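You operate a simulated robot arm through the tools that you are given. There is no shell and no other tool.

You are at the controls of a simulated two-armed robot. One attempt, no reset.

TASK
On the top of the long grey bench, fold the blue screen cloth in half.

The check looks at the end state, three seconds after you hand in, the way a careful person would. Anything else that was tipped, shoved, dropped, spilled or broken makes it a failure. Flat cloth is picked up by pressing the open fingertips on it (5 to 10 N) and closing them slowly along it; thin cloth reads only 2 to 8 mm in the jaws.

THE ROBOT
Two 7-joint arms with two-finger parallel grippers on one trunk, on a base that moves. Base frame: it is fixed to the floor where the robot stands at the start and does not move with it; the origin is under the middle of the robot, x ahead of it, y to its left, z up; the surface under the hand at the start is at about z = 800. Readings come in mm, degrees, newtons and seconds.
The left shoulder is at the start at [61, 209, 1096], the right one opposite. With the tool pointing down near the work surface each hand reaches from about 220 to 660 mm from the robot's upright axis, wherever it stands, measured 20 degrees to its own side. Places, roughly: top of the long grey bench [700, 1000, 800]. Payload 1.57 kg a hand.
Tool frame (each hand has its own): the origin (TCP) lies between the finger pads and is the grasp point; the fingertips stand 30 mm ahead of it; z points along the fingers, y is the line along which they close. Largest opening 80 mm; finger width 17, thickness 12; the body of the gripper, 40 by 82 mm, starts 80 mm behind the TCP.
Orientation is told as [roll, pitch, yaw] about the base's x, y, z axes, in that order, counted from this pose: with the fingers straight down and closing along the base's y, the tool's x points along the base's -x, its y along +y and its z along -z.

THE INTERFACE
- The arms move only by the tool apply_moves. It takes "left_steps", "right_steps" or both (then of equal length, played together; a hand with none holds still); each is a list of rows, each a list of 3 entries, a list of its own where there are three numbers: the opening in per cent of the stroke, from 0 (shut) to 100 (fully open), then the shift along the base's x, y, z in mm, then the turn, a rotation vector about the base's x, y, z in degrees. In form: [[claw, [x, y, z], [ax, ay, az]], ...]. A call has 1 to 20 rows; each row is the pose to reach, as a shift and turn from the pose commanded when the call began. Rows are played at 5 a second. More than 50 mm and 8.6 degrees between two rows, or a gripper value outside its range, and nothing of the call is played. Where a pose cannot be reached the arm comes as near as it can. A force on the tool above 40 N (or 10 N above the force at the start of the call, whichever is more), or a blocked arm, ends the call early, and 0.2 s more pass. The fingers move at their own pace (about 153 mm/s each) and stop on an object; they squeeze with about 41 N. The grip force told is the motor's: it shows also when the fingers shut on nothing. Time passes only in rows, and 0.2 s behind the last, so rows that repeat a pose let the fingers close. It gives the time, the measured TCP pose, the force on the tool (base axes), the opening and the grip force at its end, in the units of the frame above (readings bear some noise), with the torque about the TCP (base axes, N m) and any sound that the robot's microphone picked up.
- Cameras (640 x 400 px; columns grow to the right, rows downward): "scene" is now at [119.7, 82.3, 1310.4]; the picture's right is [-0.11, -0.99, 0.07], its down [-0.76, 0.03, -0.65] and it looks along [0.65, -0.12, -0.75] (base axes); focal length 247 px, centre (320, 200). "left" rides on the left gripper at [72, 6, -122] in its tool frame; the picture's right is [-0.09, 1.00, 0.00], its down [-0.84, -0.08, -0.54] and it looks along [-0.54, -0.05, 0.84] (tool axes); focal length 238 px, centre (320, 200). "right" rides on the right gripper at [72, -7, -122] in its tool frame; the picture's right is [0.09, 1.00, 0.00], its down [-0.84, 0.08, -0.54] and it looks along [-0.54, 0.05, 0.84] (tool axes); focal length 238 px, centre (320, 200). There is no depth. A picture from a camera that has moved, and an enlarged one, comes with that camera's place and axes in the base frame and with its lens.
- capture(camera): a new picture of that camera. No time passes.
- move_column(by): slides the trunk up (or, below 0, down) by that many mm; the arms and the scene camera ride with it, the base frame stays. It gives what a move gives, with no picture.
- drive_base(legs): drives the robot by 1 to 6 legs, each [ahead, left, turn to the left] in mm, mm and degrees, along the robot's own axes; the way and the turn of a leg run together, so that a leg with both is an arc; at most 1500 mm and 180 degrees a leg. The arms and the cameras ride along, it lands a little off, and it stops where it bumps. It gives what a move gives.
- pan_tilt(pan, tilt): turns the head with the scene camera to pan (to the left, within 86 degrees either way) and tilt (down, from -29 to 69), counted from straight ahead of the robot. It gives what a move gives.
- enlarge(camera, box): a new picture of the part [left, top, right, bottom] of that camera's present view, enlarged. No time passes.
- job_done(): hands the job in; it is judged then, once.

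Nothing tells you exact positions but the pictures and the camera data. Unless the task says otherwise, let go and move clear before handing in.

The tools are called after "Emit:" as a command line: name --argument value ..., lists and objects as JSON in quotes. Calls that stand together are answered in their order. apply_moves: Moves the arms, as the interface text tells. Its arguments: {"type":"object","properties":{"left_steps":{"type":"array"},"right_steps":{"type":"array"}},"required":[]} The other tools are called the same way: move_column (by) moves the trunk up or down; drive_base (legs) drives the base; pan_tilt (pan, tilt) turns the head that bears the scene camera; capture (camera) takes a picture; enlarge (camera, box) takes an enlarged picture of a part of a camera's view; job_done () hands the job in.

At the start:

```text
t: 0.0
left_eef_pos: [464.7, 295.6, 978.9]
left_orientation: [-1.8, -1.0, 1.8]
left_ft_force: [-0.7, -0.5, 0.4]
left_torque: [0.01, 0.01, 0.01]
left_finger_gap: 79.8
left_grip_force: 0.1
right_eef_pos: [435.6, -116.5, 1052.0]
right_orientation: [-2.2, -0.8, 1.7]
right_ft_force: [0.0, -0.1, -0.1]
right_torque: [-0.03, -0.01, -0.02]
right_finger_gap: 80.1
right_grip_force: 0.1
trunk travel left (down, up): [-675.0, 265.0]
robot x, y, heading: [7.1, -1.4, 1.6]
head pan, tilt (commanded): [-7.8, 50.2]
```

scene: 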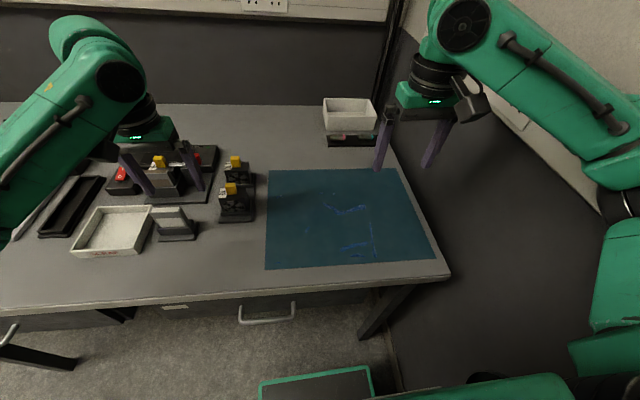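
right: 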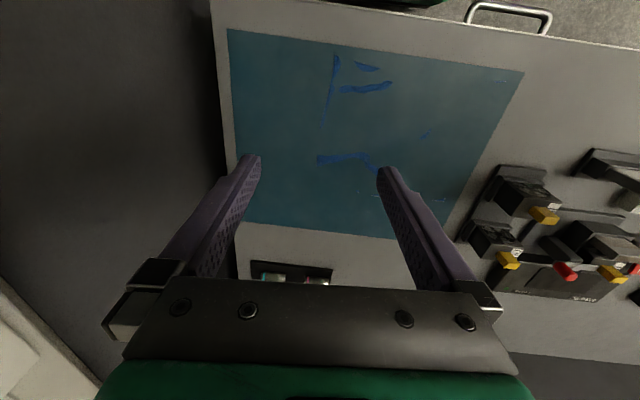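
left: 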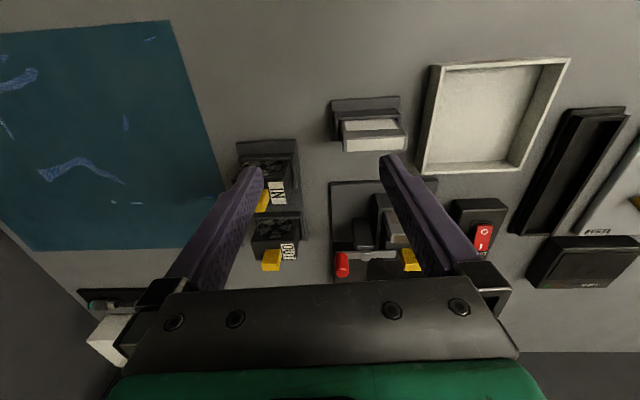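

I see a teal-blue cloth lying flat on the bench ahead, roughly x 365–690, y -257–145, with fixtures and trays to its left. The bench's stated place is at y = 1000, so I will look around before touching anything.

Emit:
pan_tilt --pan 50 --tilt 35

```text
t: 1.3
left_eef_pos: [472.5, 282.8, 982.9]
left_orientation: [-0.8, -1.9, 4.4]
left_ft_force: [0.5, 0.1, 0.0]
left_torque: [-0.02, -0.01, 0.0]
left_finger_gap: 80.0
left_grip_force: 0.1
right_eef_pos: [459.1, -128.8, 1042.8]
right_orientation: [-0.7, -0.9, 4.3]
right_ft_force: [0.2, -0.4, 0.4]
right_torque: [-0.01, 0.01, -0.01]
right_finger_gap: 79.9
right_grip_force: 0.1
trunk travel left (down, up): [-675.0, 265.0]
robot x, y, heading: [18.3, 3.3, 4.3]
head pan, tilt (commanded): [50.0, 35.0]
```

The pose readings wandered a little with the head turn. I'll take a picture of the left side to see the rest of the bench.

Emit:
capture --camera "scene"

Emit:
capture --camera "right"

Emit:
capture --camera "left"

```text
taken
camera scene: at [108.8, 178.0, 1325.7], right [0.81, -0.58, 0.06], down [-0.32, -0.53, -0.79], along [0.49, 0.62, -0.62], focal length 247 px, centre (320, 200)
```

scene: 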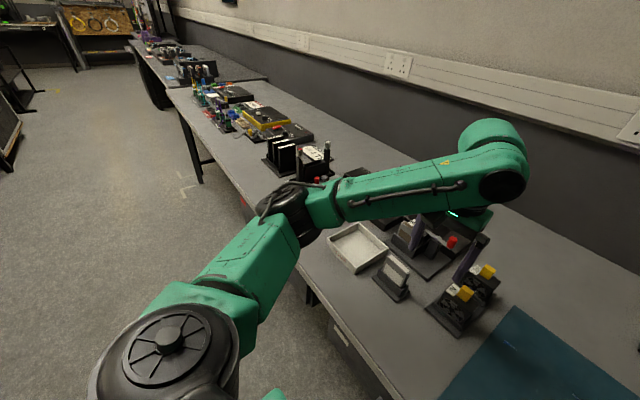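

```text
taken
camera right: at [386.3, -140.3, 1164.4], right [-0.17, 0.99, -0.01], down [0.82, 0.15, 0.55], along [0.55, 0.08, -0.83], focal length 238 px, centre (320, 200)
```

right: 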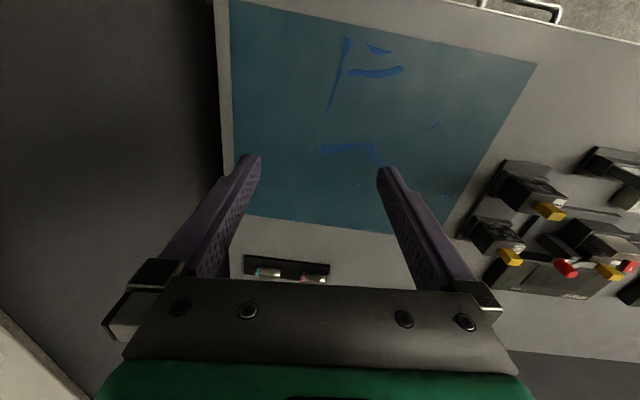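

```text
taken
camera left: at [395.6, 284.9, 1102.2], right [0.02, 1.0, -0.01], down [0.82, -0.01, 0.57], along [0.57, -0.02, -0.82], focal length 238 px, centre (320, 200)
```

left: 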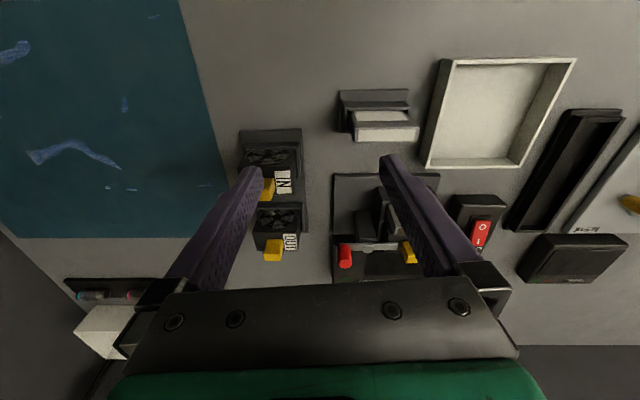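

The bench is one long bench running to the left, and the cloth is at its right end. The robot seems to have shifted slightly, so I'll hold still for a moment to check for drift.

Emit:
apply_moves --left_steps '[[100, [0, 0, 0], [0, 0, 0]], [100, [0, 0, 0], [0, 0, 0]], [100, [0, 0, 0], [0, 0, 0]]]' --right_steps '[[100, [0, 0, 0], [0, 0, 0]], [100, [0, 0, 0], [0, 0, 0]], [100, [0, 0, 0], [0, 0, 0]]]'

Emit:
pan_tilt --pan -8 --tilt 55

Emit:
capture --camera "scene"

Emit:
capture --camera "right"

```text
t: 1.6
left_eef_pos: [481.6, 256.9, 989.8]
left_orientation: [0.2, -3.2, 6.4]
left_ft_force: [0.0, -0.4, -0.8]
left_torque: [0.06, 0.04, -0.03]
left_finger_gap: 79.9
left_grip_force: 0.1
right_eef_pos: [481.7, -153.1, 1032.5]
right_orientation: [1.3, -1.2, 5.4]
right_ft_force: [0.6, 0.1, -0.4]
right_torque: [-0.03, -0.02, 0.0]
right_finger_gap: 80.1
right_grip_force: 0.0
trunk travel left (down, up): [-675.0, 265.0]
robot x, y, heading: [35.6, 8.9, 6.3]
head pan, tilt (commanded): [50.0, 35.0]
stopped in row 1 (right hand): the arm was blocked; the commanded pose is now the measured one
```

```text
t: 2.9
left_eef_pos: [478.9, 257.1, 988.2]
left_orientation: [0.0, -3.1, 6.7]
left_ft_force: [-0.2, 0.2, -0.2]
left_torque: [-0.01, 0.02, 0.0]
left_finger_gap: 80.2
left_grip_force: 0.0
right_eef_pos: [481.4, -151.9, 1032.3]
right_orientation: [1.2, -1.3, 5.6]
right_ft_force: [-0.8, 0.2, 0.0]
right_torque: [0.03, -0.02, 0.0]
right_finger_gap: 80.1
right_grip_force: 0.1
trunk travel left (down, up): [-675.0, 265.0]
robot x, y, heading: [33.3, 8.8, 6.6]
head pan, tilt (commanded): [-8.0, 55.0]
```

```text
taken
camera scene: at [139.3, 115.7, 1304.3], right [-0.02, -1.0, 0.08], down [-0.81, -0.03, -0.59], along [0.59, -0.08, -0.81], focal length 247 px, centre (320, 200)
```

scene: 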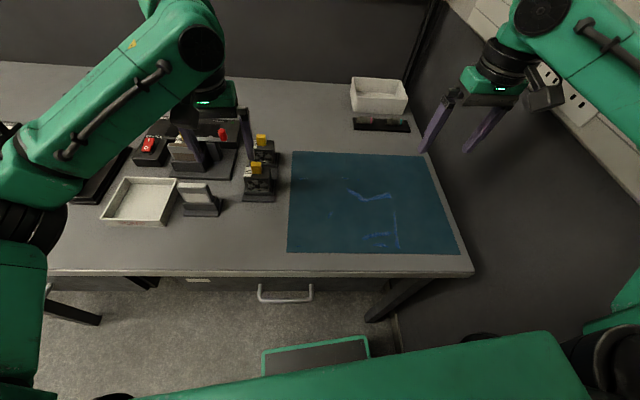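

```text
taken
camera right: at [407.6, -168.3, 1152.9], right [-0.19, 0.98, 0.02], down [0.81, 0.14, 0.56], along [0.55, 0.12, -0.83], focal length 238 px, centre (320, 200)
```

right: 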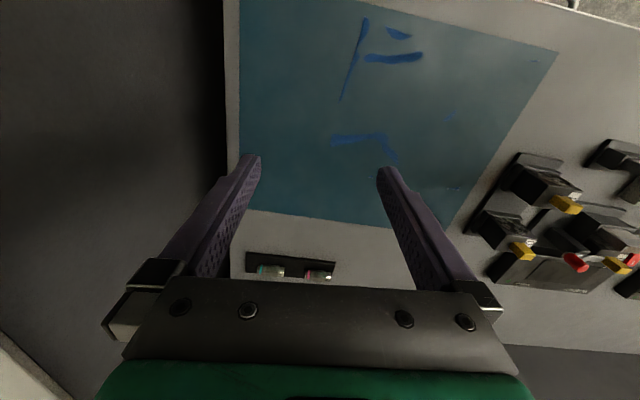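

The robot was nudged to about x 33, y 9, heading 6.6°, and the right hand reported being blocked; it now seems steady. I'll look to the right to see what the right arm may be touching.

Emit:
pan_tilt --pan -60 --tilt 25

Emit:
capture --camera "scene"

Emit:
pan_tilt --pan -80 --tilt 50

Emit:
capture --camera "scene"

```text
t: 4.1
left_eef_pos: [477.4, 257.2, 988.0]
left_orientation: [0.1, -3.2, 6.8]
left_ft_force: [0.0, 0.9, 0.6]
left_torque: [-0.01, -0.01, 0.02]
left_finger_gap: 79.6
left_grip_force: 0.0
right_eef_pos: [481.1, -151.3, 1032.9]
right_orientation: [1.1, -1.4, 5.6]
right_ft_force: [0.4, 0.2, 0.2]
right_torque: [0.01, 0.01, 0.02]
right_finger_gap: 80.1
right_grip_force: 0.1
trunk travel left (down, up): [-675.0, 265.0]
robot x, y, heading: [33.6, 9.3, 6.5]
head pan, tilt (commanded): [-60.0, 25.0]
```

```text
taken
camera scene: at [121.2, 47.2, 1353.9], right [-0.8, -0.6, 0.04], down [-0.24, 0.26, -0.94], along [0.55, -0.76, -0.35], focal length 247 px, centre (320, 200)
```

scene: 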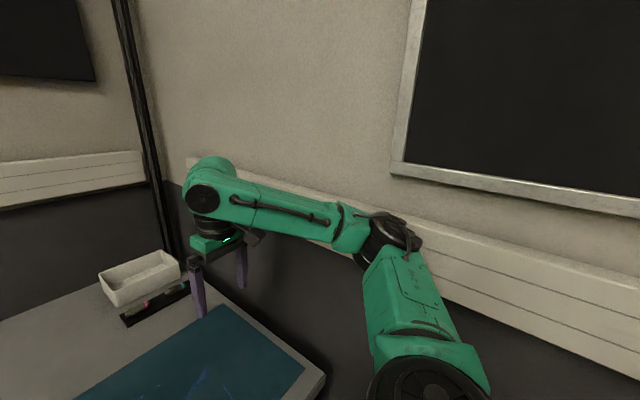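

```text
t: 5.0
left_eef_pos: [478.7, 257.6, 988.3]
left_orientation: [0.1, -3.2, 6.8]
left_ft_force: [-0.6, 0.5, 0.3]
left_torque: [0.02, 0.02, -0.01]
left_finger_gap: 80.1
left_grip_force: 0.1
right_eef_pos: [480.9, -150.9, 1034.0]
right_orientation: [1.2, -1.3, 5.7]
right_ft_force: [1.0, -0.5, -0.1]
right_torque: [0.03, -0.01, -0.03]
right_finger_gap: 80.4
right_grip_force: 0.0
trunk travel left (down, up): [-675.0, 265.0]
robot x, y, heading: [39.0, 5.9, 6.9]
head pan, tilt (commanded): [-80.0, 50.0]
```

```text
taken
camera scene: at [89.0, 44.0, 1316.1], right [-0.96, -0.29, 0.01], down [-0.21, 0.68, -0.71], along [0.2, -0.68, -0.71], focal length 247 px, centre (320, 200)
```

scene: 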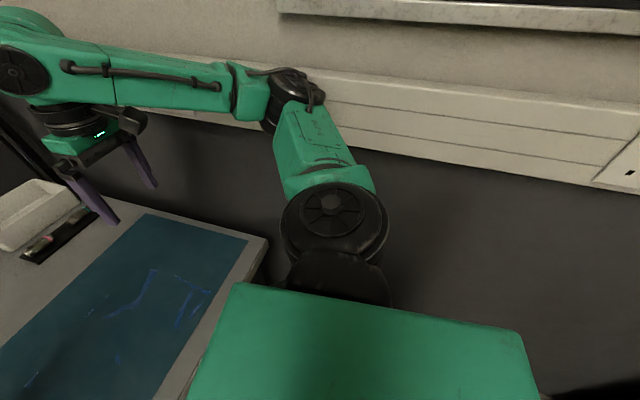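

The right elbow is right against the side wall's trunking (wall near y ≈ -350), which nudged the base. I'll raise the left hand for clearance and then shift the robot left to free the elbow.

Emit:
apply_moves --left_steps '[[100, [0, 0, 20], [0, 0, 0]], [100, [0, 0, 40], [0, 0, 0]], [100, [0, 0, 60], [0, 0, 0]]]'

Emit:
drive_base --legs '[[0, 150, 0]]'

Emit:
pan_tilt --pan -40 --tilt 69

Emit:
capture --camera "scene"

```text
t: 5.3
left_eef_pos: [487.6, 237.6, 999.4]
left_orientation: [4.2, -3.2, 9.4]
left_ft_force: [-0.5, -0.4, 1.1]
left_torque: [0.05, 0.01, -0.02]
left_finger_gap: 79.7
left_grip_force: 0.0
right_eef_pos: [497.6, -188.1, 1017.5]
right_orientation: [3.4, -1.5, 4.0]
right_ft_force: [-0.1, -0.4, -0.9]
right_torque: [0.01, 0.03, -0.02]
right_finger_gap: 79.9
right_grip_force: 0.0
trunk travel left (down, up): [-675.0, 265.0]
robot x, y, heading: [42.2, 16.8, 7.8]
head pan, tilt (commanded): [-80.0, 50.0]
stopped in row 1 (left hand): the arm was blocked; the commanded pose is now the measured one
```

```text
t: 6.0
left_eef_pos: [498.6, 175.8, 996.4]
left_orientation: [9.0, -4.6, 12.2]
left_ft_force: [-0.8, -0.1, 0.3]
left_torque: [0.05, -0.05, 0.02]
left_finger_gap: 80.0
left_grip_force: 0.1
right_eef_pos: [512.0, -267.9, 978.3]
right_orientation: [8.1, -1.7, 1.9]
right_ft_force: [-1.0, 0.1, -0.4]
right_torque: [-0.06, 0.0, 0.0]
right_finger_gap: 79.8
right_grip_force: 0.0
trunk travel left (down, up): [-675.0, 265.0]
robot x, y, heading: [49.0, 28.0, 9.1]
head pan, tilt (commanded): [-80.0, 50.0]
stopped in leg 1: the robot was blocked; the commanded pose is now the measured one
```

```text
t: 7.1
left_eef_pos: [495.4, 174.8, 995.9]
left_orientation: [8.7, -4.6, 11.9]
left_ft_force: [-0.4, 0.5, -0.3]
left_torque: [0.0, -0.01, -0.01]
left_finger_gap: 80.0
left_grip_force: 0.1
right_eef_pos: [510.1, -265.4, 977.7]
right_orientation: [7.8, -1.7, 2.4]
right_ft_force: [-0.5, 0.5, -0.2]
right_torque: [0.05, -0.01, 0.02]
right_finger_gap: 79.9
right_grip_force: 0.1
trunk travel left (down, up): [-675.0, 265.0]
robot x, y, heading: [45.9, 24.2, 9.2]
head pan, tilt (commanded): [-40.0, 68.8]
```

```text
taken
camera scene: at [123.2, 102.0, 1290.0], right [-0.51, -0.86, 0.06], down [-0.79, 0.45, -0.41], along [0.33, -0.26, -0.91], focal length 247 px, centre (320, 200)
```

scene: 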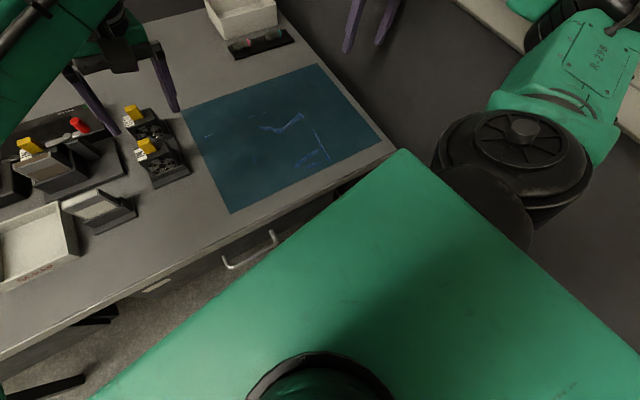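

The drive left was blocked after only about 10 mm, and both hands have swung right and rolled, so something is pushing on the robot. I'll look around the robot's sides before moving anything else.

Emit:
pan_tilt --pan -86 --tilt 30

Emit:
capture --camera "scene"

Emit:
pan_tilt --pan 86 --tilt 60

Emit:
capture --camera "scene"

Emit:
capture --camera "right"

Emit:
capture --camera "left"

```text
t: 8.2
left_eef_pos: [494.2, 173.8, 996.4]
left_orientation: [8.7, -4.5, 11.6]
left_ft_force: [-0.4, 0.4, 0.5]
left_torque: [-0.01, 0.0, -0.03]
left_finger_gap: 79.9
left_grip_force: 0.0
right_eef_pos: [511.0, -265.5, 978.3]
right_orientation: [7.9, -1.9, 2.6]
right_ft_force: [-0.1, -0.4, 0.0]
right_torque: [-0.05, 0.0, -0.01]
right_finger_gap: 80.1
right_grip_force: 0.0
trunk travel left (down, up): [-675.0, 265.0]
robot x, y, heading: [47.6, 24.1, 9.0]
head pan, tilt (commanded): [-85.9, 30.0]
```

```text
taken
camera scene: at [94.9, 46.7, 1345.6], right [-0.97, -0.23, 0.0], down [-0.1, 0.42, -0.9], along [0.21, -0.88, -0.43], focal length 247 px, centre (320, 200)
```

scene: 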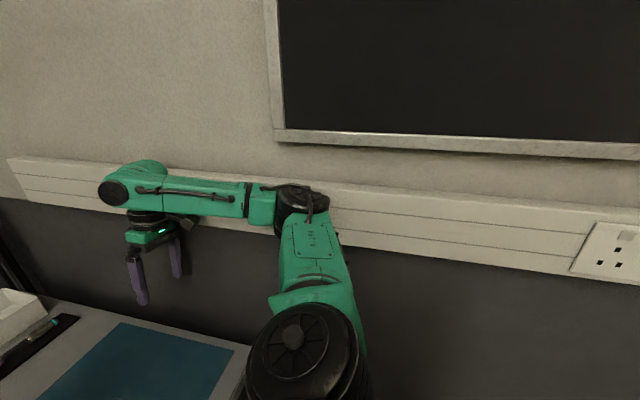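

```text
t: 10.8
left_eef_pos: [494.3, 175.8, 995.3]
left_orientation: [8.8, -4.5, 11.9]
left_ft_force: [-0.8, -0.4, 1.1]
left_torque: [0.01, -0.01, -0.02]
left_finger_gap: 80.2
left_grip_force: 0.1
right_eef_pos: [510.4, -264.0, 979.2]
right_orientation: [8.0, -1.8, 2.6]
right_ft_force: [-0.8, -0.3, -0.9]
right_torque: [0.02, 0.0, -0.01]
right_finger_gap: 80.2
right_grip_force: 0.1
trunk travel left (down, up): [-675.0, 265.0]
robot x, y, heading: [49.5, 25.6, 9.2]
head pan, tilt (commanded): [85.9, 60.0]
```

```text
taken
camera scene: at [68.6, 197.0, 1291.3], right [1.0, 0.09, 0.01], down [0.09, -0.9, -0.43], along [-0.03, 0.43, -0.9], focal length 247 px, centre (320, 200)
```

scene: 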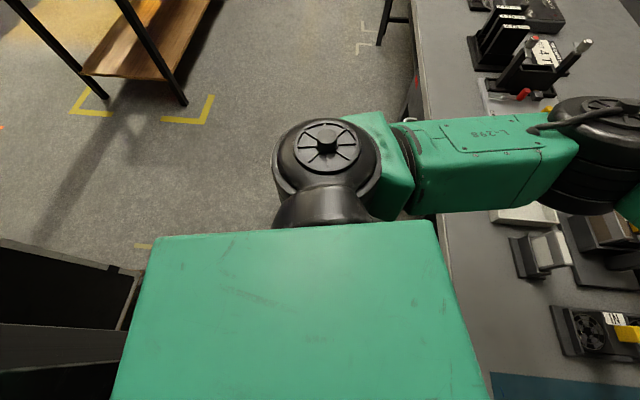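

```text
taken
camera right: at [437.3, -291.0, 1096.8], right [-0.14, 0.98, 0.13], down [0.82, 0.04, 0.57], along [0.56, 0.19, -0.81], focal length 238 px, centre (320, 200)
```

right: 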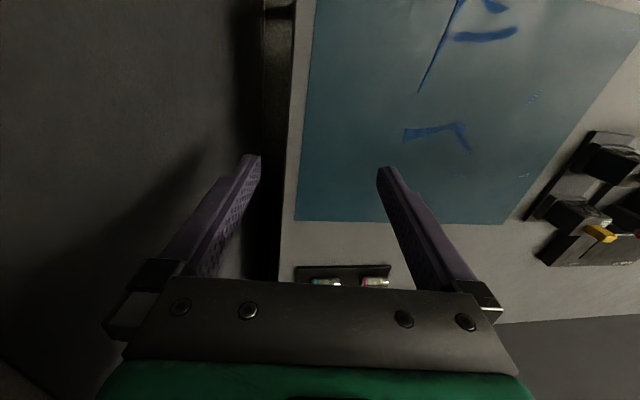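

```text
taken
camera left: at [417.5, 147.4, 1111.9], right [-0.13, 0.98, 0.16], down [0.81, 0.01, 0.59], along [0.57, 0.2, -0.79], focal length 238 px, centre (320, 200)
```

left: 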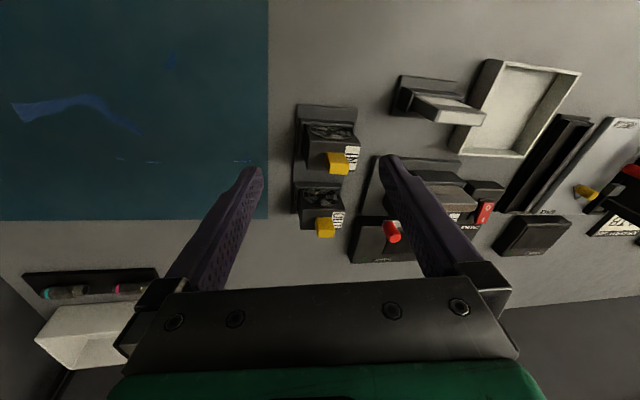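

Measured from the socket plate, the trunking face sits at about y ≈ -340 and the right elbow is pressed against it. I'll try moving only the right hand left and back, away from the wall, in small rows.

Emit:
apply_moves --right_steps '[[100, [-5, 15, 5], [-1, 0, 0]], [100, [-10, 30, 10], [-2, 0, 0]], [100, [-15, 45, 15], [-3, 0, 0]], [100, [-20, 60, 20], [-4, 0, 0]], [100, [-25, 75, 25], [-5, 0, 0]], [100, [-30, 90, 30], [-6, 0, 0]]]'

Emit:
capture --camera "left"

```text
t: 11.2
left_eef_pos: [492.9, 151.5, 998.1]
left_orientation: [11.5, -5.8, 14.2]
left_ft_force: [-1.5, 1.5, 0.3]
left_torque: [-0.12, -0.08, -0.09]
left_finger_gap: 79.8
left_grip_force: 0.0
right_eef_pos: [518.0, -283.2, 959.2]
right_orientation: [10.0, -2.0, 4.2]
right_ft_force: [-2.1, -2.4, -0.8]
right_torque: [0.29, -0.21, -0.01]
right_finger_gap: 79.9
right_grip_force: 0.1
trunk travel left (down, up): [-675.0, 265.0]
robot x, y, heading: [53.6, 33.0, 10.7]
head pan, tilt (commanded): [85.9, 60.0]
stopped in row 1 (left hand): the arm was blocked; the commanded pose is now the measured one
```

```text
taken
camera left: at [417.0, 113.9, 1110.8], right [-0.17, 0.96, 0.21], down [0.8, 0.01, 0.6], along [0.57, 0.27, -0.78], focal length 238 px, centre (320, 200)
```

left: 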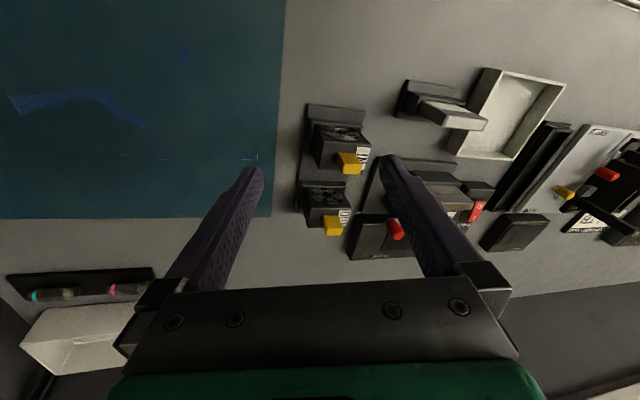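

Any arm call makes both hands swing further right and roll, as if the whole robot were leaning. I'll check the head camera's own pose before doing anything else.

Emit:
capture --camera "scene"

Emit:
pan_tilt --pan 0 --tilt 20

Emit:
capture --camera "scene"

```text
taken
camera scene: at [59.3, 192.2, 1291.7], right [0.99, 0.12, 0.02], down [0.12, -0.89, -0.44], along [-0.03, 0.44, -0.9], focal length 247 px, centre (320, 200)
```

scene: 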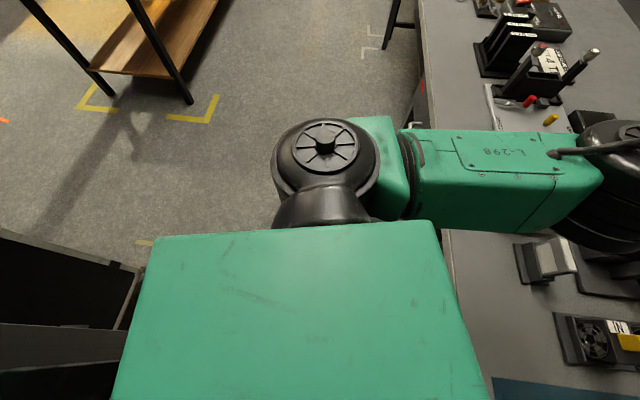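

```text
t: 12.8
left_eef_pos: [499.5, 152.3, 993.0]
left_orientation: [11.2, -4.8, 13.2]
left_ft_force: [0.3, 0.3, -0.1]
left_torque: [0.02, -0.01, -0.01]
left_finger_gap: 80.1
left_grip_force: 0.0
right_eef_pos: [527.2, -282.5, 959.9]
right_orientation: [9.7, -1.6, 3.7]
right_ft_force: [-0.5, 0.0, 1.0]
right_torque: [0.0, -0.04, 0.0]
right_finger_gap: 79.8
right_grip_force: 0.1
trunk travel left (down, up): [-675.0, 265.0]
robot x, y, heading: [49.7, 27.8, 11.0]
head pan, tilt (commanded): [0.0, 20.0]
```

```text
taken
camera scene: at [169.2, 148.2, 1354.1], right [0.19, -0.98, 0.07], down [-0.32, -0.13, -0.94], along [0.93, 0.15, -0.34], focal length 247 px, centre (320, 200)
```

scene: 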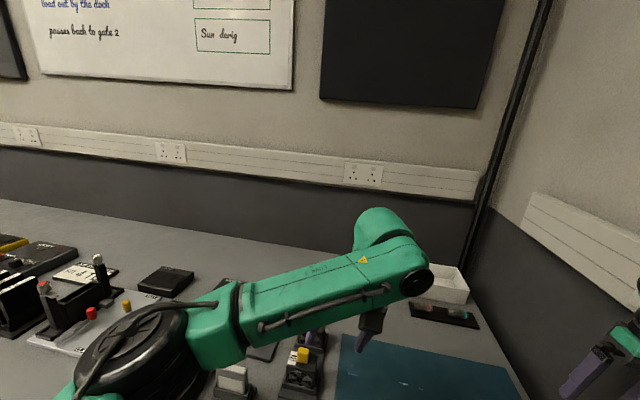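

The head is leaning about 4° left (constant since the start) and the base seems jammed between something. I'll inspect the floor on both sides of the base to find what blocks it.

Emit:
pan_tilt --pan 86 --tilt 35

Emit:
capture --camera "scene"

Emit:
pan_tilt --pan -86 --tilt 69

Emit:
capture --camera "scene"

Emit:
pan_tilt --pan 0 --tilt 69

Emit:
capture --camera "scene"

```text
t: 14.4
left_eef_pos: [499.1, 151.9, 993.5]
left_orientation: [11.2, -5.0, 13.2]
left_ft_force: [-0.1, 0.0, 1.1]
left_torque: [0.01, 0.04, -0.01]
left_finger_gap: 79.9
left_grip_force: 0.1
right_eef_pos: [526.2, -282.3, 960.4]
right_orientation: [9.7, -1.7, 3.8]
right_ft_force: [0.2, 0.0, -0.6]
right_torque: [0.01, 0.01, 0.01]
right_finger_gap: 80.2
right_grip_force: 0.0
trunk travel left (down, up): [-675.0, 265.0]
robot x, y, heading: [50.9, 30.1, 10.8]
head pan, tilt (commanded): [85.9, 35.0]
```

```text
taken
camera scene: at [68.2, 216.4, 1323.7], right [0.99, 0.12, 0.01], down [0.08, -0.63, -0.78], along [-0.08, 0.77, -0.63], focal length 247 px, centre (320, 200)
```

scene: 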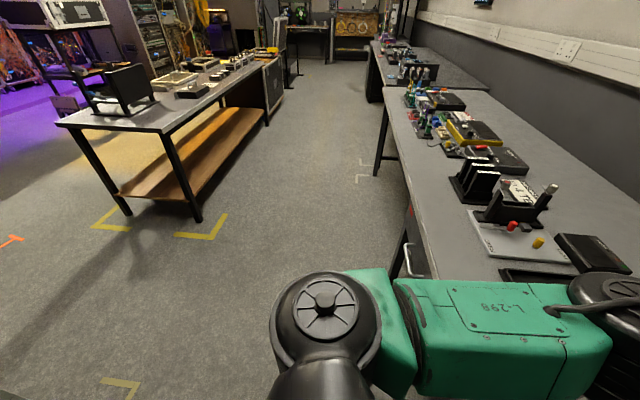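

```text
t: 17.0
left_eef_pos: [498.7, 151.4, 992.6]
left_orientation: [11.2, -4.9, 13.2]
left_ft_force: [-0.8, 0.0, 0.2]
left_torque: [0.02, -0.01, -0.02]
left_finger_gap: 80.0
left_grip_force: 0.0
right_eef_pos: [526.9, -282.2, 959.7]
right_orientation: [9.7, -1.7, 3.9]
right_ft_force: [-0.4, 0.7, 0.0]
right_torque: [-0.03, 0.0, 0.0]
right_finger_gap: 80.0
right_grip_force: 0.0
trunk travel left (down, up): [-675.0, 265.0]
robot x, y, heading: [49.6, 31.3, 10.9]
head pan, tilt (commanded): [-85.9, 68.8]
```

```text
taken
camera scene: at [93.6, 72.0, 1290.6], right [-0.97, -0.26, 0.0], down [-0.23, 0.87, -0.43], along [0.11, -0.42, -0.9], focal length 247 px, centre (320, 200)
```

scene: 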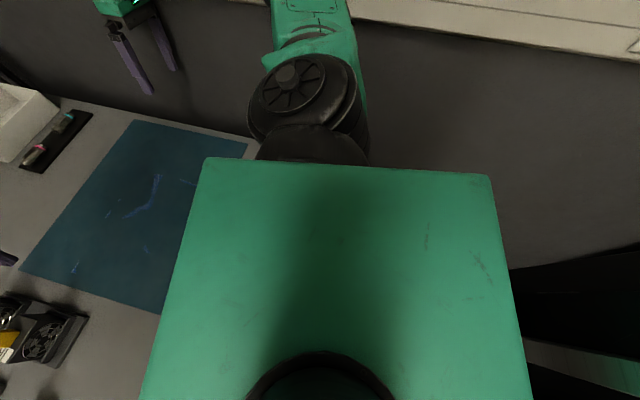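

```text
t: 18.6
left_eef_pos: [499.8, 151.4, 992.8]
left_orientation: [11.2, -5.0, 13.4]
left_ft_force: [-0.2, 0.5, 0.1]
left_torque: [-0.02, 0.03, -0.01]
left_finger_gap: 79.9
left_grip_force: 0.1
right_eef_pos: [526.8, -281.9, 960.0]
right_orientation: [9.7, -1.6, 3.9]
right_ft_force: [0.2, 0.1, 0.3]
right_torque: [-0.01, 0.0, -0.03]
right_finger_gap: 80.0
right_grip_force: 0.1
trunk travel left (down, up): [-675.0, 265.0]
robot x, y, heading: [48.8, 28.7, 10.9]
head pan, tilt (commanded): [0.0, 68.8]
```

```text
taken
camera scene: at [134.4, 136.3, 1286.8], right [0.19, -0.98, 0.07], down [-0.91, -0.2, -0.37], along [0.37, 0.0, -0.93], focal length 247 px, centre (320, 200)
```

scene: 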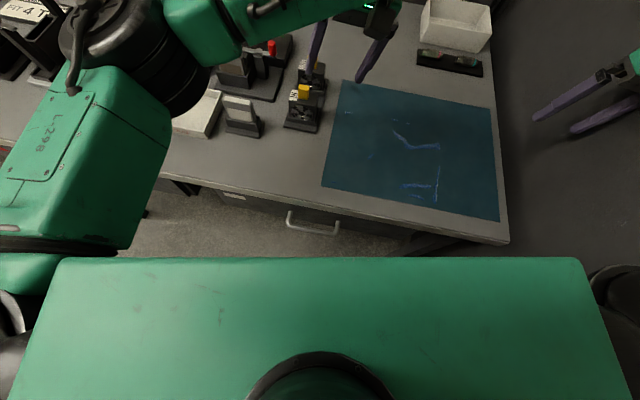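

Nothing on the floor is in the way; the lean comes from the right elbow being jammed into the wall. Turning the robot left swings that elbow off the wall, so I'll try a small left turn.

Emit:
drive_base --legs '[[0, 0, 10]]'

Emit:
capture --camera "scene"

```text
t: 19.3
left_eef_pos: [545.0, 147.0, 979.0]
left_orientation: [16.4, -5.0, 20.0]
left_ft_force: [0.3, 2.0, 0.8]
left_torque: [-0.14, 0.03, 0.01]
left_finger_gap: 79.6
left_grip_force: 0.0
right_eef_pos: [627.9, -268.3, 905.3]
right_orientation: [14.6, -0.4, 11.6]
right_ft_force: [0.1, -0.2, -0.4]
right_torque: [0.01, -0.01, 0.0]
right_finger_gap: 80.1
right_grip_force: 0.1
trunk travel left (down, up): [-675.0, 265.0]
robot x, y, heading: [90.1, 50.9, 17.9]
head pan, tilt (commanded): [0.0, 68.8]
stopped in leg 1: the robot was blocked; the commanded pose is now the measured one
```

```text
taken
camera scene: at [186.1, 110.3, 1282.6], right [0.31, -0.95, 0.02], down [-0.88, -0.3, -0.36], along [0.35, 0.09, -0.93], focal length 247 px, centre (320, 200)
```

scene: 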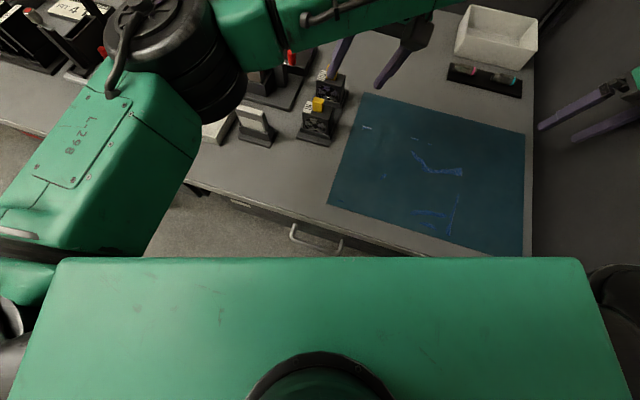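

The left turn freed the elbow somewhat: the lean dropped to about 1°, though the base crept forward. I'll back off a little while turning left a bit more.

Emit:
drive_base --legs '[[-80, 0, 6]]'

Emit:
capture --camera "scene"

Emit:
capture --camera "right"

```text
t: 20.6
left_eef_pos: [455.7, 181.0, 976.9]
left_orientation: [16.0, -4.5, 28.9]
left_ft_force: [-0.1, -0.4, -0.4]
left_torque: [-0.02, -0.03, 0.0]
left_finger_gap: 80.0
left_grip_force: 0.2
right_eef_pos: [600.8, -212.2, 904.9]
right_orientation: [14.5, 0.2, 21.1]
right_ft_force: [0.4, 0.3, 0.1]
right_torque: [-0.01, 0.02, -0.01]
right_finger_gap: 80.1
right_grip_force: 0.0
trunk travel left (down, up): [-675.0, 265.0]
robot x, y, heading: [18.4, 1.1, 27.0]
head pan, tilt (commanded): [0.0, 68.8]
stopped in leg 1: the robot was blocked; the commanded pose is now the measured one
```

```text
taken
camera scene: at [112.3, 82.4, 1282.4], right [0.45, -0.89, 0.02], down [-0.83, -0.43, -0.35], along [0.32, 0.14, -0.94], focal length 247 px, centre (320, 200)
```

scene: 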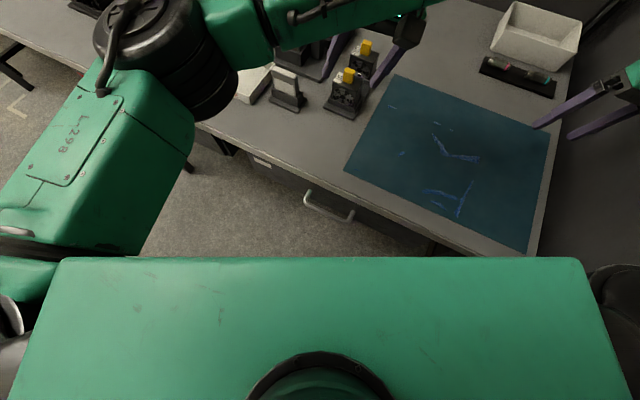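

```text
taken
camera right: at [547.6, -272.5, 1021.5], right [-0.43, 0.87, 0.25], down [0.8, 0.25, 0.54], along [0.41, 0.43, -0.8], focal length 238 px, centre (320, 200)
```

right: 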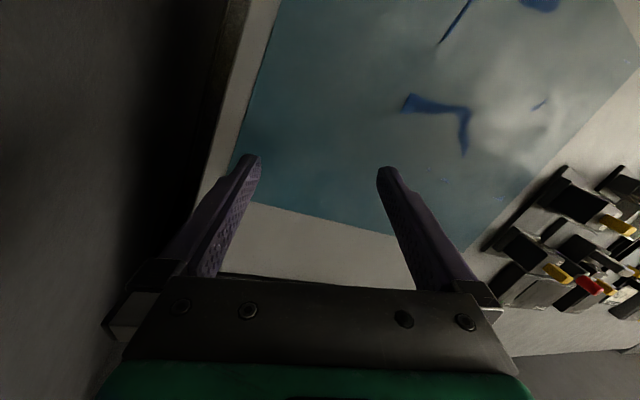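

The robot came back and turned to 27°, and the jam seems mostly released. Now I'll drive away from the wall and the bench, left and slightly back.

Emit:
drive_base --legs '[[-60, 180, 0]]'

Emit:
capture --camera "scene"

```text
t: 22.1
left_eef_pos: [320.0, 290.1, 979.8]
left_orientation: [17.4, -5.1, 28.4]
left_ft_force: [-0.2, -0.1, -0.2]
left_torque: [-0.02, -0.05, 0.01]
left_finger_gap: 79.9
left_grip_force: 0.0
right_eef_pos: [462.2, -104.5, 898.9]
right_orientation: [15.7, -0.3, 20.4]
right_ft_force: [0.1, 0.5, 0.1]
right_torque: [-0.01, 0.02, -0.02]
right_finger_gap: 80.1
right_grip_force: 0.0
trunk travel left (down, up): [-675.0, 265.0]
robot x, y, heading: [-123.1, 139.9, 26.6]
head pan, tilt (commanded): [0.0, 68.8]
```

```text
taken
camera scene: at [-23.8, 186.0, 1283.9], right [0.45, -0.89, 0.0], down [-0.83, -0.42, -0.36], along [0.32, 0.16, -0.93], focal length 247 px, centre (320, 200)
```

scene: 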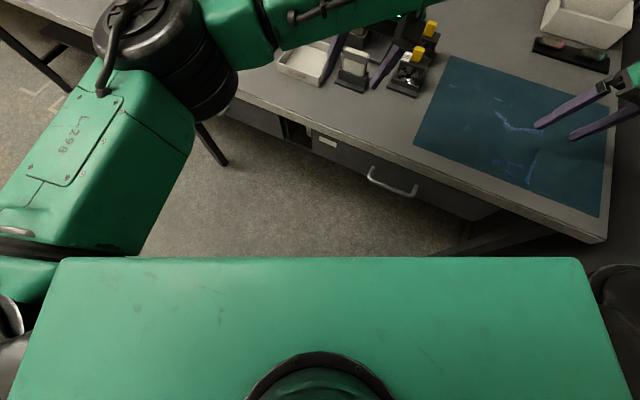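

The robot is now upright and free at about (-123, 140), heading 26.6°. I'll raise both hands, level them, and bring them back in front of their own shoulders before turning.

Emit:
apply_moves --left_steps '[[100, [0, 0, 20], [-5.9, -1.3, -0.3]], [100, [0, 0, 40], [-11.8, -2.5, -0.5]], [100, [0, 0, 60], [-17.7, -3.8, -0.8]], [100, [-20, 39, 60], [-17.7, -3.8, -0.8]], [100, [-39, 79, 60], [-17.7, -3.8, -0.8]], [100, [-59, 118, 60], [-17.7, -3.8, -0.8]], [100, [-79, 157, 60], [-17.7, -3.8, -0.8]], [100, [-98, 196, 60], [-17.7, -3.8, -0.8]], [100, [-118, 236, 60], [-17.7, -3.8, -0.8]]]' --right_steps '[[100, [0, 0, 40], [-4.9, -1.8, 0]], [100, [0, 0, 80], [-9.8, -3.7, 0]], [100, [0, 0, 120], [-14.7, -5.5, 0]], [100, [-21, 42, 120], [-14.7, -5.5, 0]], [100, [-42, 83, 120], [-14.7, -5.5, 0]], [100, [-62, 125, 120], [-14.7, -5.5, 0]], [100, [-83, 167, 120], [-14.7, -5.5, 0]], [100, [-104, 208, 120], [-14.7, -5.5, 0]], [100, [-125, 250, 120], [-14.7, -5.5, 0]]]'

Emit:
capture --camera "scene"

```text
t: 24.1
left_eef_pos: [199.1, 531.6, 1041.5]
left_orientation: [-0.3, 0.0, 28.3]
left_ft_force: [0.2, 0.4, 0.4]
left_torque: [-0.04, -0.04, 0.01]
left_finger_gap: 80.2
left_grip_force: 0.0
right_eef_pos: [333.6, 148.7, 1016.5]
right_orientation: [-0.2, -0.4, 20.3]
right_ft_force: [-0.5, -0.5, 0.2]
right_torque: [-0.02, -0.03, 0.0]
right_finger_gap: 80.0
right_grip_force: 0.1
trunk travel left (down, up): [-675.0, 265.0]
robot x, y, heading: [-118.5, 139.1, 26.8]
head pan, tilt (commanded): [0.0, 68.8]
```

```text
taken
camera scene: at [-26.0, 190.5, 1283.9], right [0.45, -0.89, 0.0], down [-0.83, -0.42, -0.36], along [0.33, 0.16, -0.93], focal length 247 px, centre (320, 200)
```

scene: 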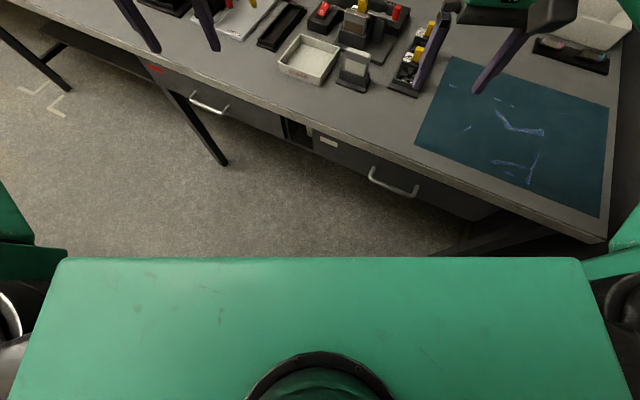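

The arms now obey properly and the robot stands upright. Before choosing a stance I'll look at where the right elbow sits in this free posture.

Emit:
pan_tilt --pan -70 --tilt 45

Emit:
capture --camera "scene"

Emit:
pan_tilt --pan -40 --tilt 40

Emit:
capture --camera "scene"

```text
t: 25.5
left_eef_pos: [201.5, 529.0, 1041.0]
left_orientation: [0.0, -0.1, 28.2]
left_ft_force: [-0.1, -0.8, 0.7]
left_torque: [0.02, 0.02, 0.03]
left_finger_gap: 80.2
left_grip_force: 0.0
right_eef_pos: [335.1, 146.7, 1015.9]
right_orientation: [0.0, -0.5, 20.5]
right_ft_force: [-0.4, 0.5, 0.0]
right_torque: [0.0, 0.0, 0.01]
right_finger_gap: 79.9
right_grip_force: 0.0
trunk travel left (down, up): [-675.0, 265.0]
robot x, y, heading: [-121.6, 139.7, 26.4]
head pan, tilt (commanded): [-70.0, 45.0]
```

```text
taken
camera scene: at [-15.2, 106.3, 1312.7], right [-0.69, -0.73, 0.0], down [-0.51, 0.49, -0.71], along [0.51, -0.49, -0.71], focal length 247 px, centre (320, 200)
```

scene: 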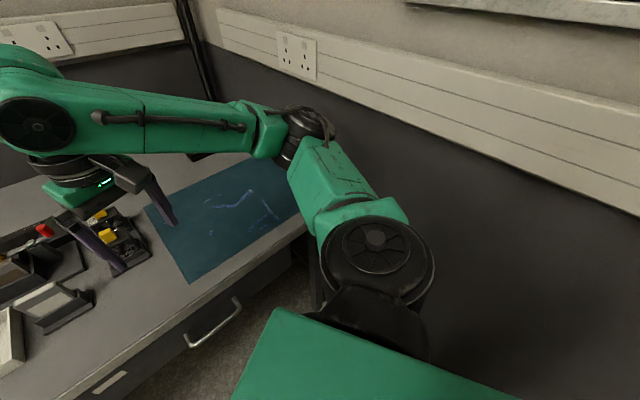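

```text
t: 26.5
left_eef_pos: [201.2, 528.7, 1042.3]
left_orientation: [0.0, 0.0, 28.4]
left_ft_force: [0.3, 0.1, -0.4]
left_torque: [-0.03, -0.02, 0.03]
left_finger_gap: 80.1
left_grip_force: 0.0
right_eef_pos: [334.4, 145.5, 1016.2]
right_orientation: [0.0, -0.4, 20.6]
right_ft_force: [0.3, -0.4, 0.4]
right_torque: [0.0, 0.05, 0.01]
right_finger_gap: 79.9
right_grip_force: 0.1
trunk travel left (down, up): [-675.0, 265.0]
robot x, y, heading: [-117.0, 136.7, 26.6]
head pan, tilt (commanded): [-40.0, 40.0]
```

```text
taken
camera scene: at [8.3, 142.4, 1320.0], right [-0.23, -0.97, 0.0], down [-0.63, 0.15, -0.77], along [0.74, -0.18, -0.64], focal length 247 px, centre (320, 200)
```

scene: 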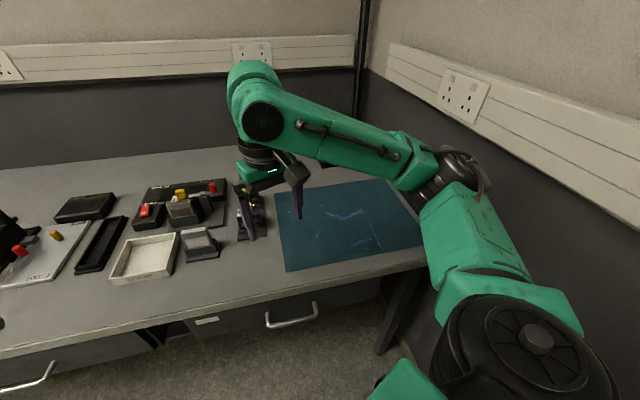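

In the free posture the right elbow stands about 200 mm outboard of the hand, so near the wall I need the right arm nearly straight. Plan: raise the trunk, stand further back facing the bench, grip both near corners with extended arms, then carry the near edge over to the far edge, partly by driving. First I'll raise the trunk and extend the hands.

Emit:
move_column --by 130

Emit:
apply_moves --left_steps '[[100, [31, -24, 0], [0, 0, 1]], [100, [62, -49, 0], [0, 0, 2]], [100, [93, -73, 0], [0, 0, 3]], [100, [93, -73, 0], [0, 0, 3]]]' --right_steps '[[100, [46, 6, 0], [0, 0, 4]], [100, [91, 13, 0], [0, 0, 8]], [100, [137, 19, 0], [0, 0, 11]], [100, [137, 19, 0], [0, 0, 11]]]'

```text
t: 28.1
left_eef_pos: [199.3, 529.1, 1172.3]
left_orientation: [0.0, 0.0, 28.4]
left_ft_force: [-0.1, -1.2, 1.3]
left_torque: [0.03, 0.02, 0.0]
left_finger_gap: 80.0
left_grip_force: 0.1
right_eef_pos: [334.3, 145.9, 1146.2]
right_orientation: [-0.1, -0.3, 20.4]
right_ft_force: [0.2, 0.4, 0.2]
right_torque: [0.03, 0.02, -0.04]
right_finger_gap: 80.1
right_grip_force: 0.1
trunk travel left (down, up): [-805.0, 135.0]
robot x, y, heading: [-118.7, 140.3, 26.6]
head pan, tilt (commanded): [-40.0, 40.0]
```

```text
t: 29.1
left_eef_pos: [295.4, 456.1, 1174.4]
left_orientation: [-0.2, -0.1, 31.4]
left_ft_force: [-0.7, 0.1, 0.3]
left_torque: [0.03, -0.03, 0.0]
left_finger_gap: 79.7
left_grip_force: 0.1
right_eef_pos: [470.4, 167.4, 1146.3]
right_orientation: [-0.2, -0.4, 31.6]
right_ft_force: [-0.9, -0.5, 0.1]
right_torque: [0.02, 0.02, 0.01]
right_finger_gap: 80.4
right_grip_force: 0.1
trunk travel left (down, up): [-805.0, 135.0]
robot x, y, heading: [-117.8, 143.2, 26.5]
head pan, tilt (commanded): [-40.0, 40.0]
```

Both arms respond well. Now I'll turn the robot right to about -5° heading, staying clear of the wall, and look.

Emit:
drive_base --legs '[[0, 0, -31.5]]'

Emit:
pan_tilt --pan -20 --tilt 50

Emit:
capture --camera "scene"

Emit:
capture --camera "right"

Emit:
capture --camera "left"

```text
t: 31.0
left_eef_pos: [400.2, 190.4, 1173.2]
left_orientation: [-0.2, 0.0, -0.5]
left_ft_force: [-0.6, 0.5, 0.3]
left_torque: [0.03, 0.0, 0.02]
left_finger_gap: 79.9
left_grip_force: 0.1
right_eef_pos: [397.1, -148.0, 1146.4]
right_orientation: [-0.1, -0.4, -0.3]
right_ft_force: [-0.7, 0.1, -1.1]
right_torque: [0.0, 0.0, 0.01]
right_finger_gap: 79.9
right_grip_force: 0.0
trunk travel left (down, up): [-805.0, 135.0]
robot x, y, heading: [-113.1, 138.6, -5.4]
head pan, tilt (commanded): [-40.0, 40.0]
```

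```text
t: 31.8
left_eef_pos: [398.7, 189.6, 1173.9]
left_orientation: [-0.1, 0.0, -0.3]
left_ft_force: [0.0, -0.1, 0.0]
left_torque: [-0.01, -0.03, 0.05]
left_finger_gap: 79.9
left_grip_force: 0.0
right_eef_pos: [397.6, -147.8, 1146.1]
right_orientation: [0.0, -0.4, -0.3]
right_ft_force: [-0.7, 1.0, -0.8]
right_torque: [0.01, -0.05, 0.02]
right_finger_gap: 80.1
right_grip_force: 0.0
trunk travel left (down, up): [-805.0, 135.0]
robot x, y, heading: [-117.7, 139.7, -5.2]
head pan, tilt (commanded): [-20.0, 50.0]
```

```text
taken
camera scene: at [0.4, 102.1, 1435.9], right [-0.43, -0.9, 0.0], down [-0.69, 0.33, -0.64], along [0.58, -0.27, -0.77], focal length 247 px, centre (320, 200)
```

scene: 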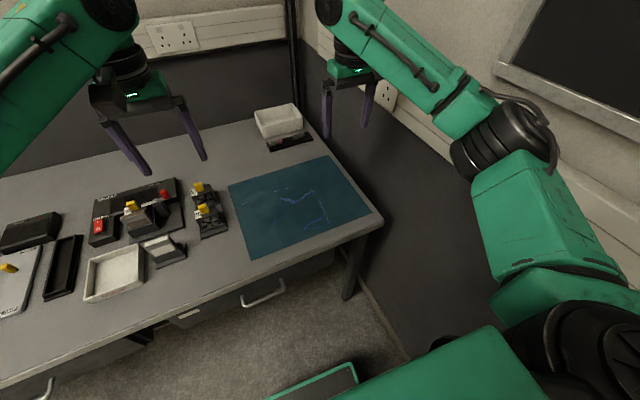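

```text
taken
camera right: at [324.6, -154.9, 1267.3], right [-0.09, 1.0, 0.0], down [0.83, 0.07, 0.55], along [0.55, 0.05, -0.84], focal length 238 px, centre (320, 200)
```

right: 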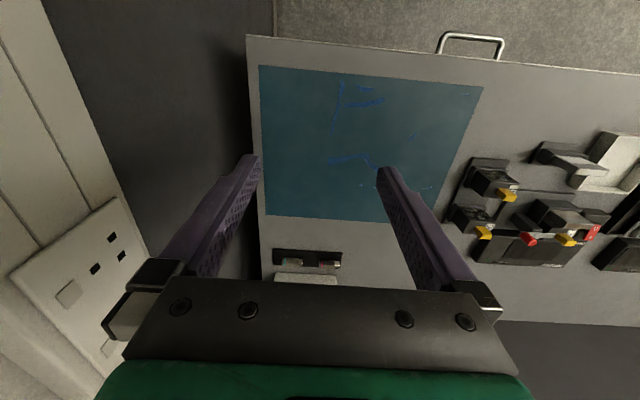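

```text
taken
camera left: at [327.6, 197.6, 1295.3], right [0.1, 0.99, 0.0], down [0.84, -0.08, 0.54], along [0.54, -0.06, -0.84], focal length 238 px, centre (320, 200)
```

left: 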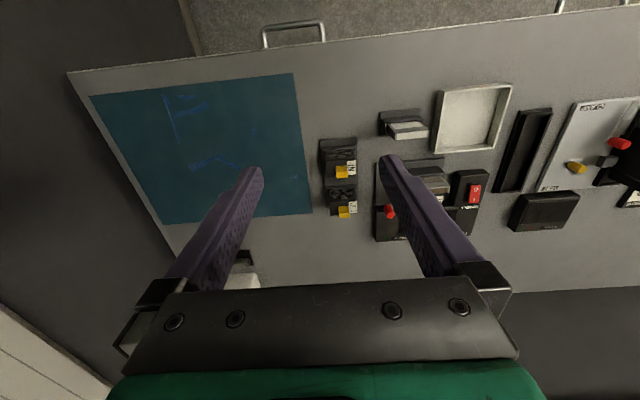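

The robot stands at (-116, 139) heading -5°, and the cloth measures about x 366–685, y -256–142. I'll bring the hands above the near corners, inside the edges, and check the right elbow's clearance on the way down.

Emit:
apply_moves --left_steps '[[80, [-5, -41, 0], [0, 0, 0]], [60, [-11, -83, 0], [0, 0, 0.3]], [50, [-11, -83, -45], [0, 0, 0.3]], [50, [-11, -83, -90], [0, 0, 0.3]], [50, [-11, -83, -135], [0, 0, 0.3]], [50, [-11, -83, -180], [0, 0, 0.3]], [50, [-11, -83, -180], [0, 0, 0.3]]]' --right_steps '[[80, [-5, -36, 0], [0, 0, 0]], [60, [-10, -72, 0], [0, 0, 0.3]], [50, [-10, -72, -40], [0, 0, 0.3]], [50, [-10, -72, -80], [0, 0, 0.3]], [50, [-10, -72, -120], [0, 0, 0.3]], [50, [-10, -72, -155], [0, 0, 0.3]], [50, [-10, -72, -155], [0, 0, 0.3]]]'

Emit:
pan_tilt --pan -50 --tilt 45

Emit:
capture --camera "scene"

Emit:
capture --camera "left"

Emit:
capture --camera "right"

```text
t: 33.4
left_eef_pos: [388.7, 106.4, 994.8]
left_orientation: [-0.1, 0.0, -0.1]
left_ft_force: [-0.5, -0.5, 0.0]
left_torque: [0.01, -0.02, 0.03]
left_finger_gap: 40.3
left_grip_force: 0.0
right_eef_pos: [386.9, -221.8, 992.8]
right_orientation: [0.0, -0.4, 0.0]
right_ft_force: [0.2, -0.2, 0.4]
right_torque: [0.01, -0.03, 0.02]
right_finger_gap: 40.0
right_grip_force: 0.0
trunk travel left (down, up): [-805.0, 135.0]
robot x, y, heading: [-121.3, 140.2, -5.1]
head pan, tilt (commanded): [-20.0, 50.0]
```

```text
t: 34.4
left_eef_pos: [387.5, 106.4, 995.2]
left_orientation: [-0.1, -0.1, -0.2]
left_ft_force: [-0.2, -0.5, 0.3]
left_torque: [-0.06, 0.02, 0.0]
left_finger_gap: 39.9
left_grip_force: 0.0
right_eef_pos: [388.5, -221.2, 992.1]
right_orientation: [0.0, -0.4, -0.1]
right_ft_force: [-0.2, 0.4, -0.7]
right_torque: [0.0, 0.03, -0.01]
right_finger_gap: 39.8
right_grip_force: 0.0
trunk travel left (down, up): [-805.0, 135.0]
robot x, y, heading: [-121.8, 140.5, -5.3]
head pan, tilt (commanded): [-50.0, 45.0]
```

```text
taken
camera scene: at [-22.5, 68.5, 1442.7], right [-0.82, -0.57, 0.0], down [-0.4, 0.58, -0.71], along [0.4, -0.58, -0.71], focal length 247 px, centre (320, 200)
```

scene: 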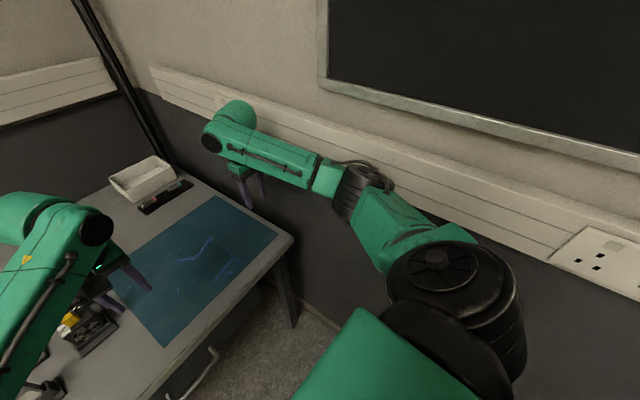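

```text
taken
camera left: at [316.7, 114.0, 1116.6], right [0.09, 1.0, 0.0], down [0.84, -0.08, 0.54], along [0.54, -0.05, -0.84], focal length 238 px, centre (320, 200)
```

left: 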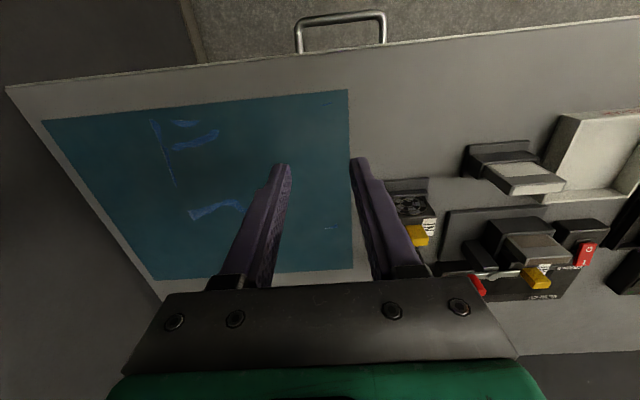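

```text
taken
camera right: at [315.0, -227.9, 1114.3], right [-0.09, 1.0, 0.0], down [0.83, 0.08, 0.55], along [0.55, 0.05, -0.84], focal length 238 px, centre (320, 200)
```

right: 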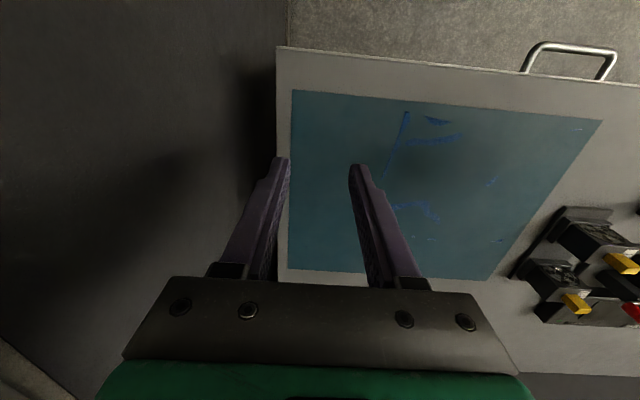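

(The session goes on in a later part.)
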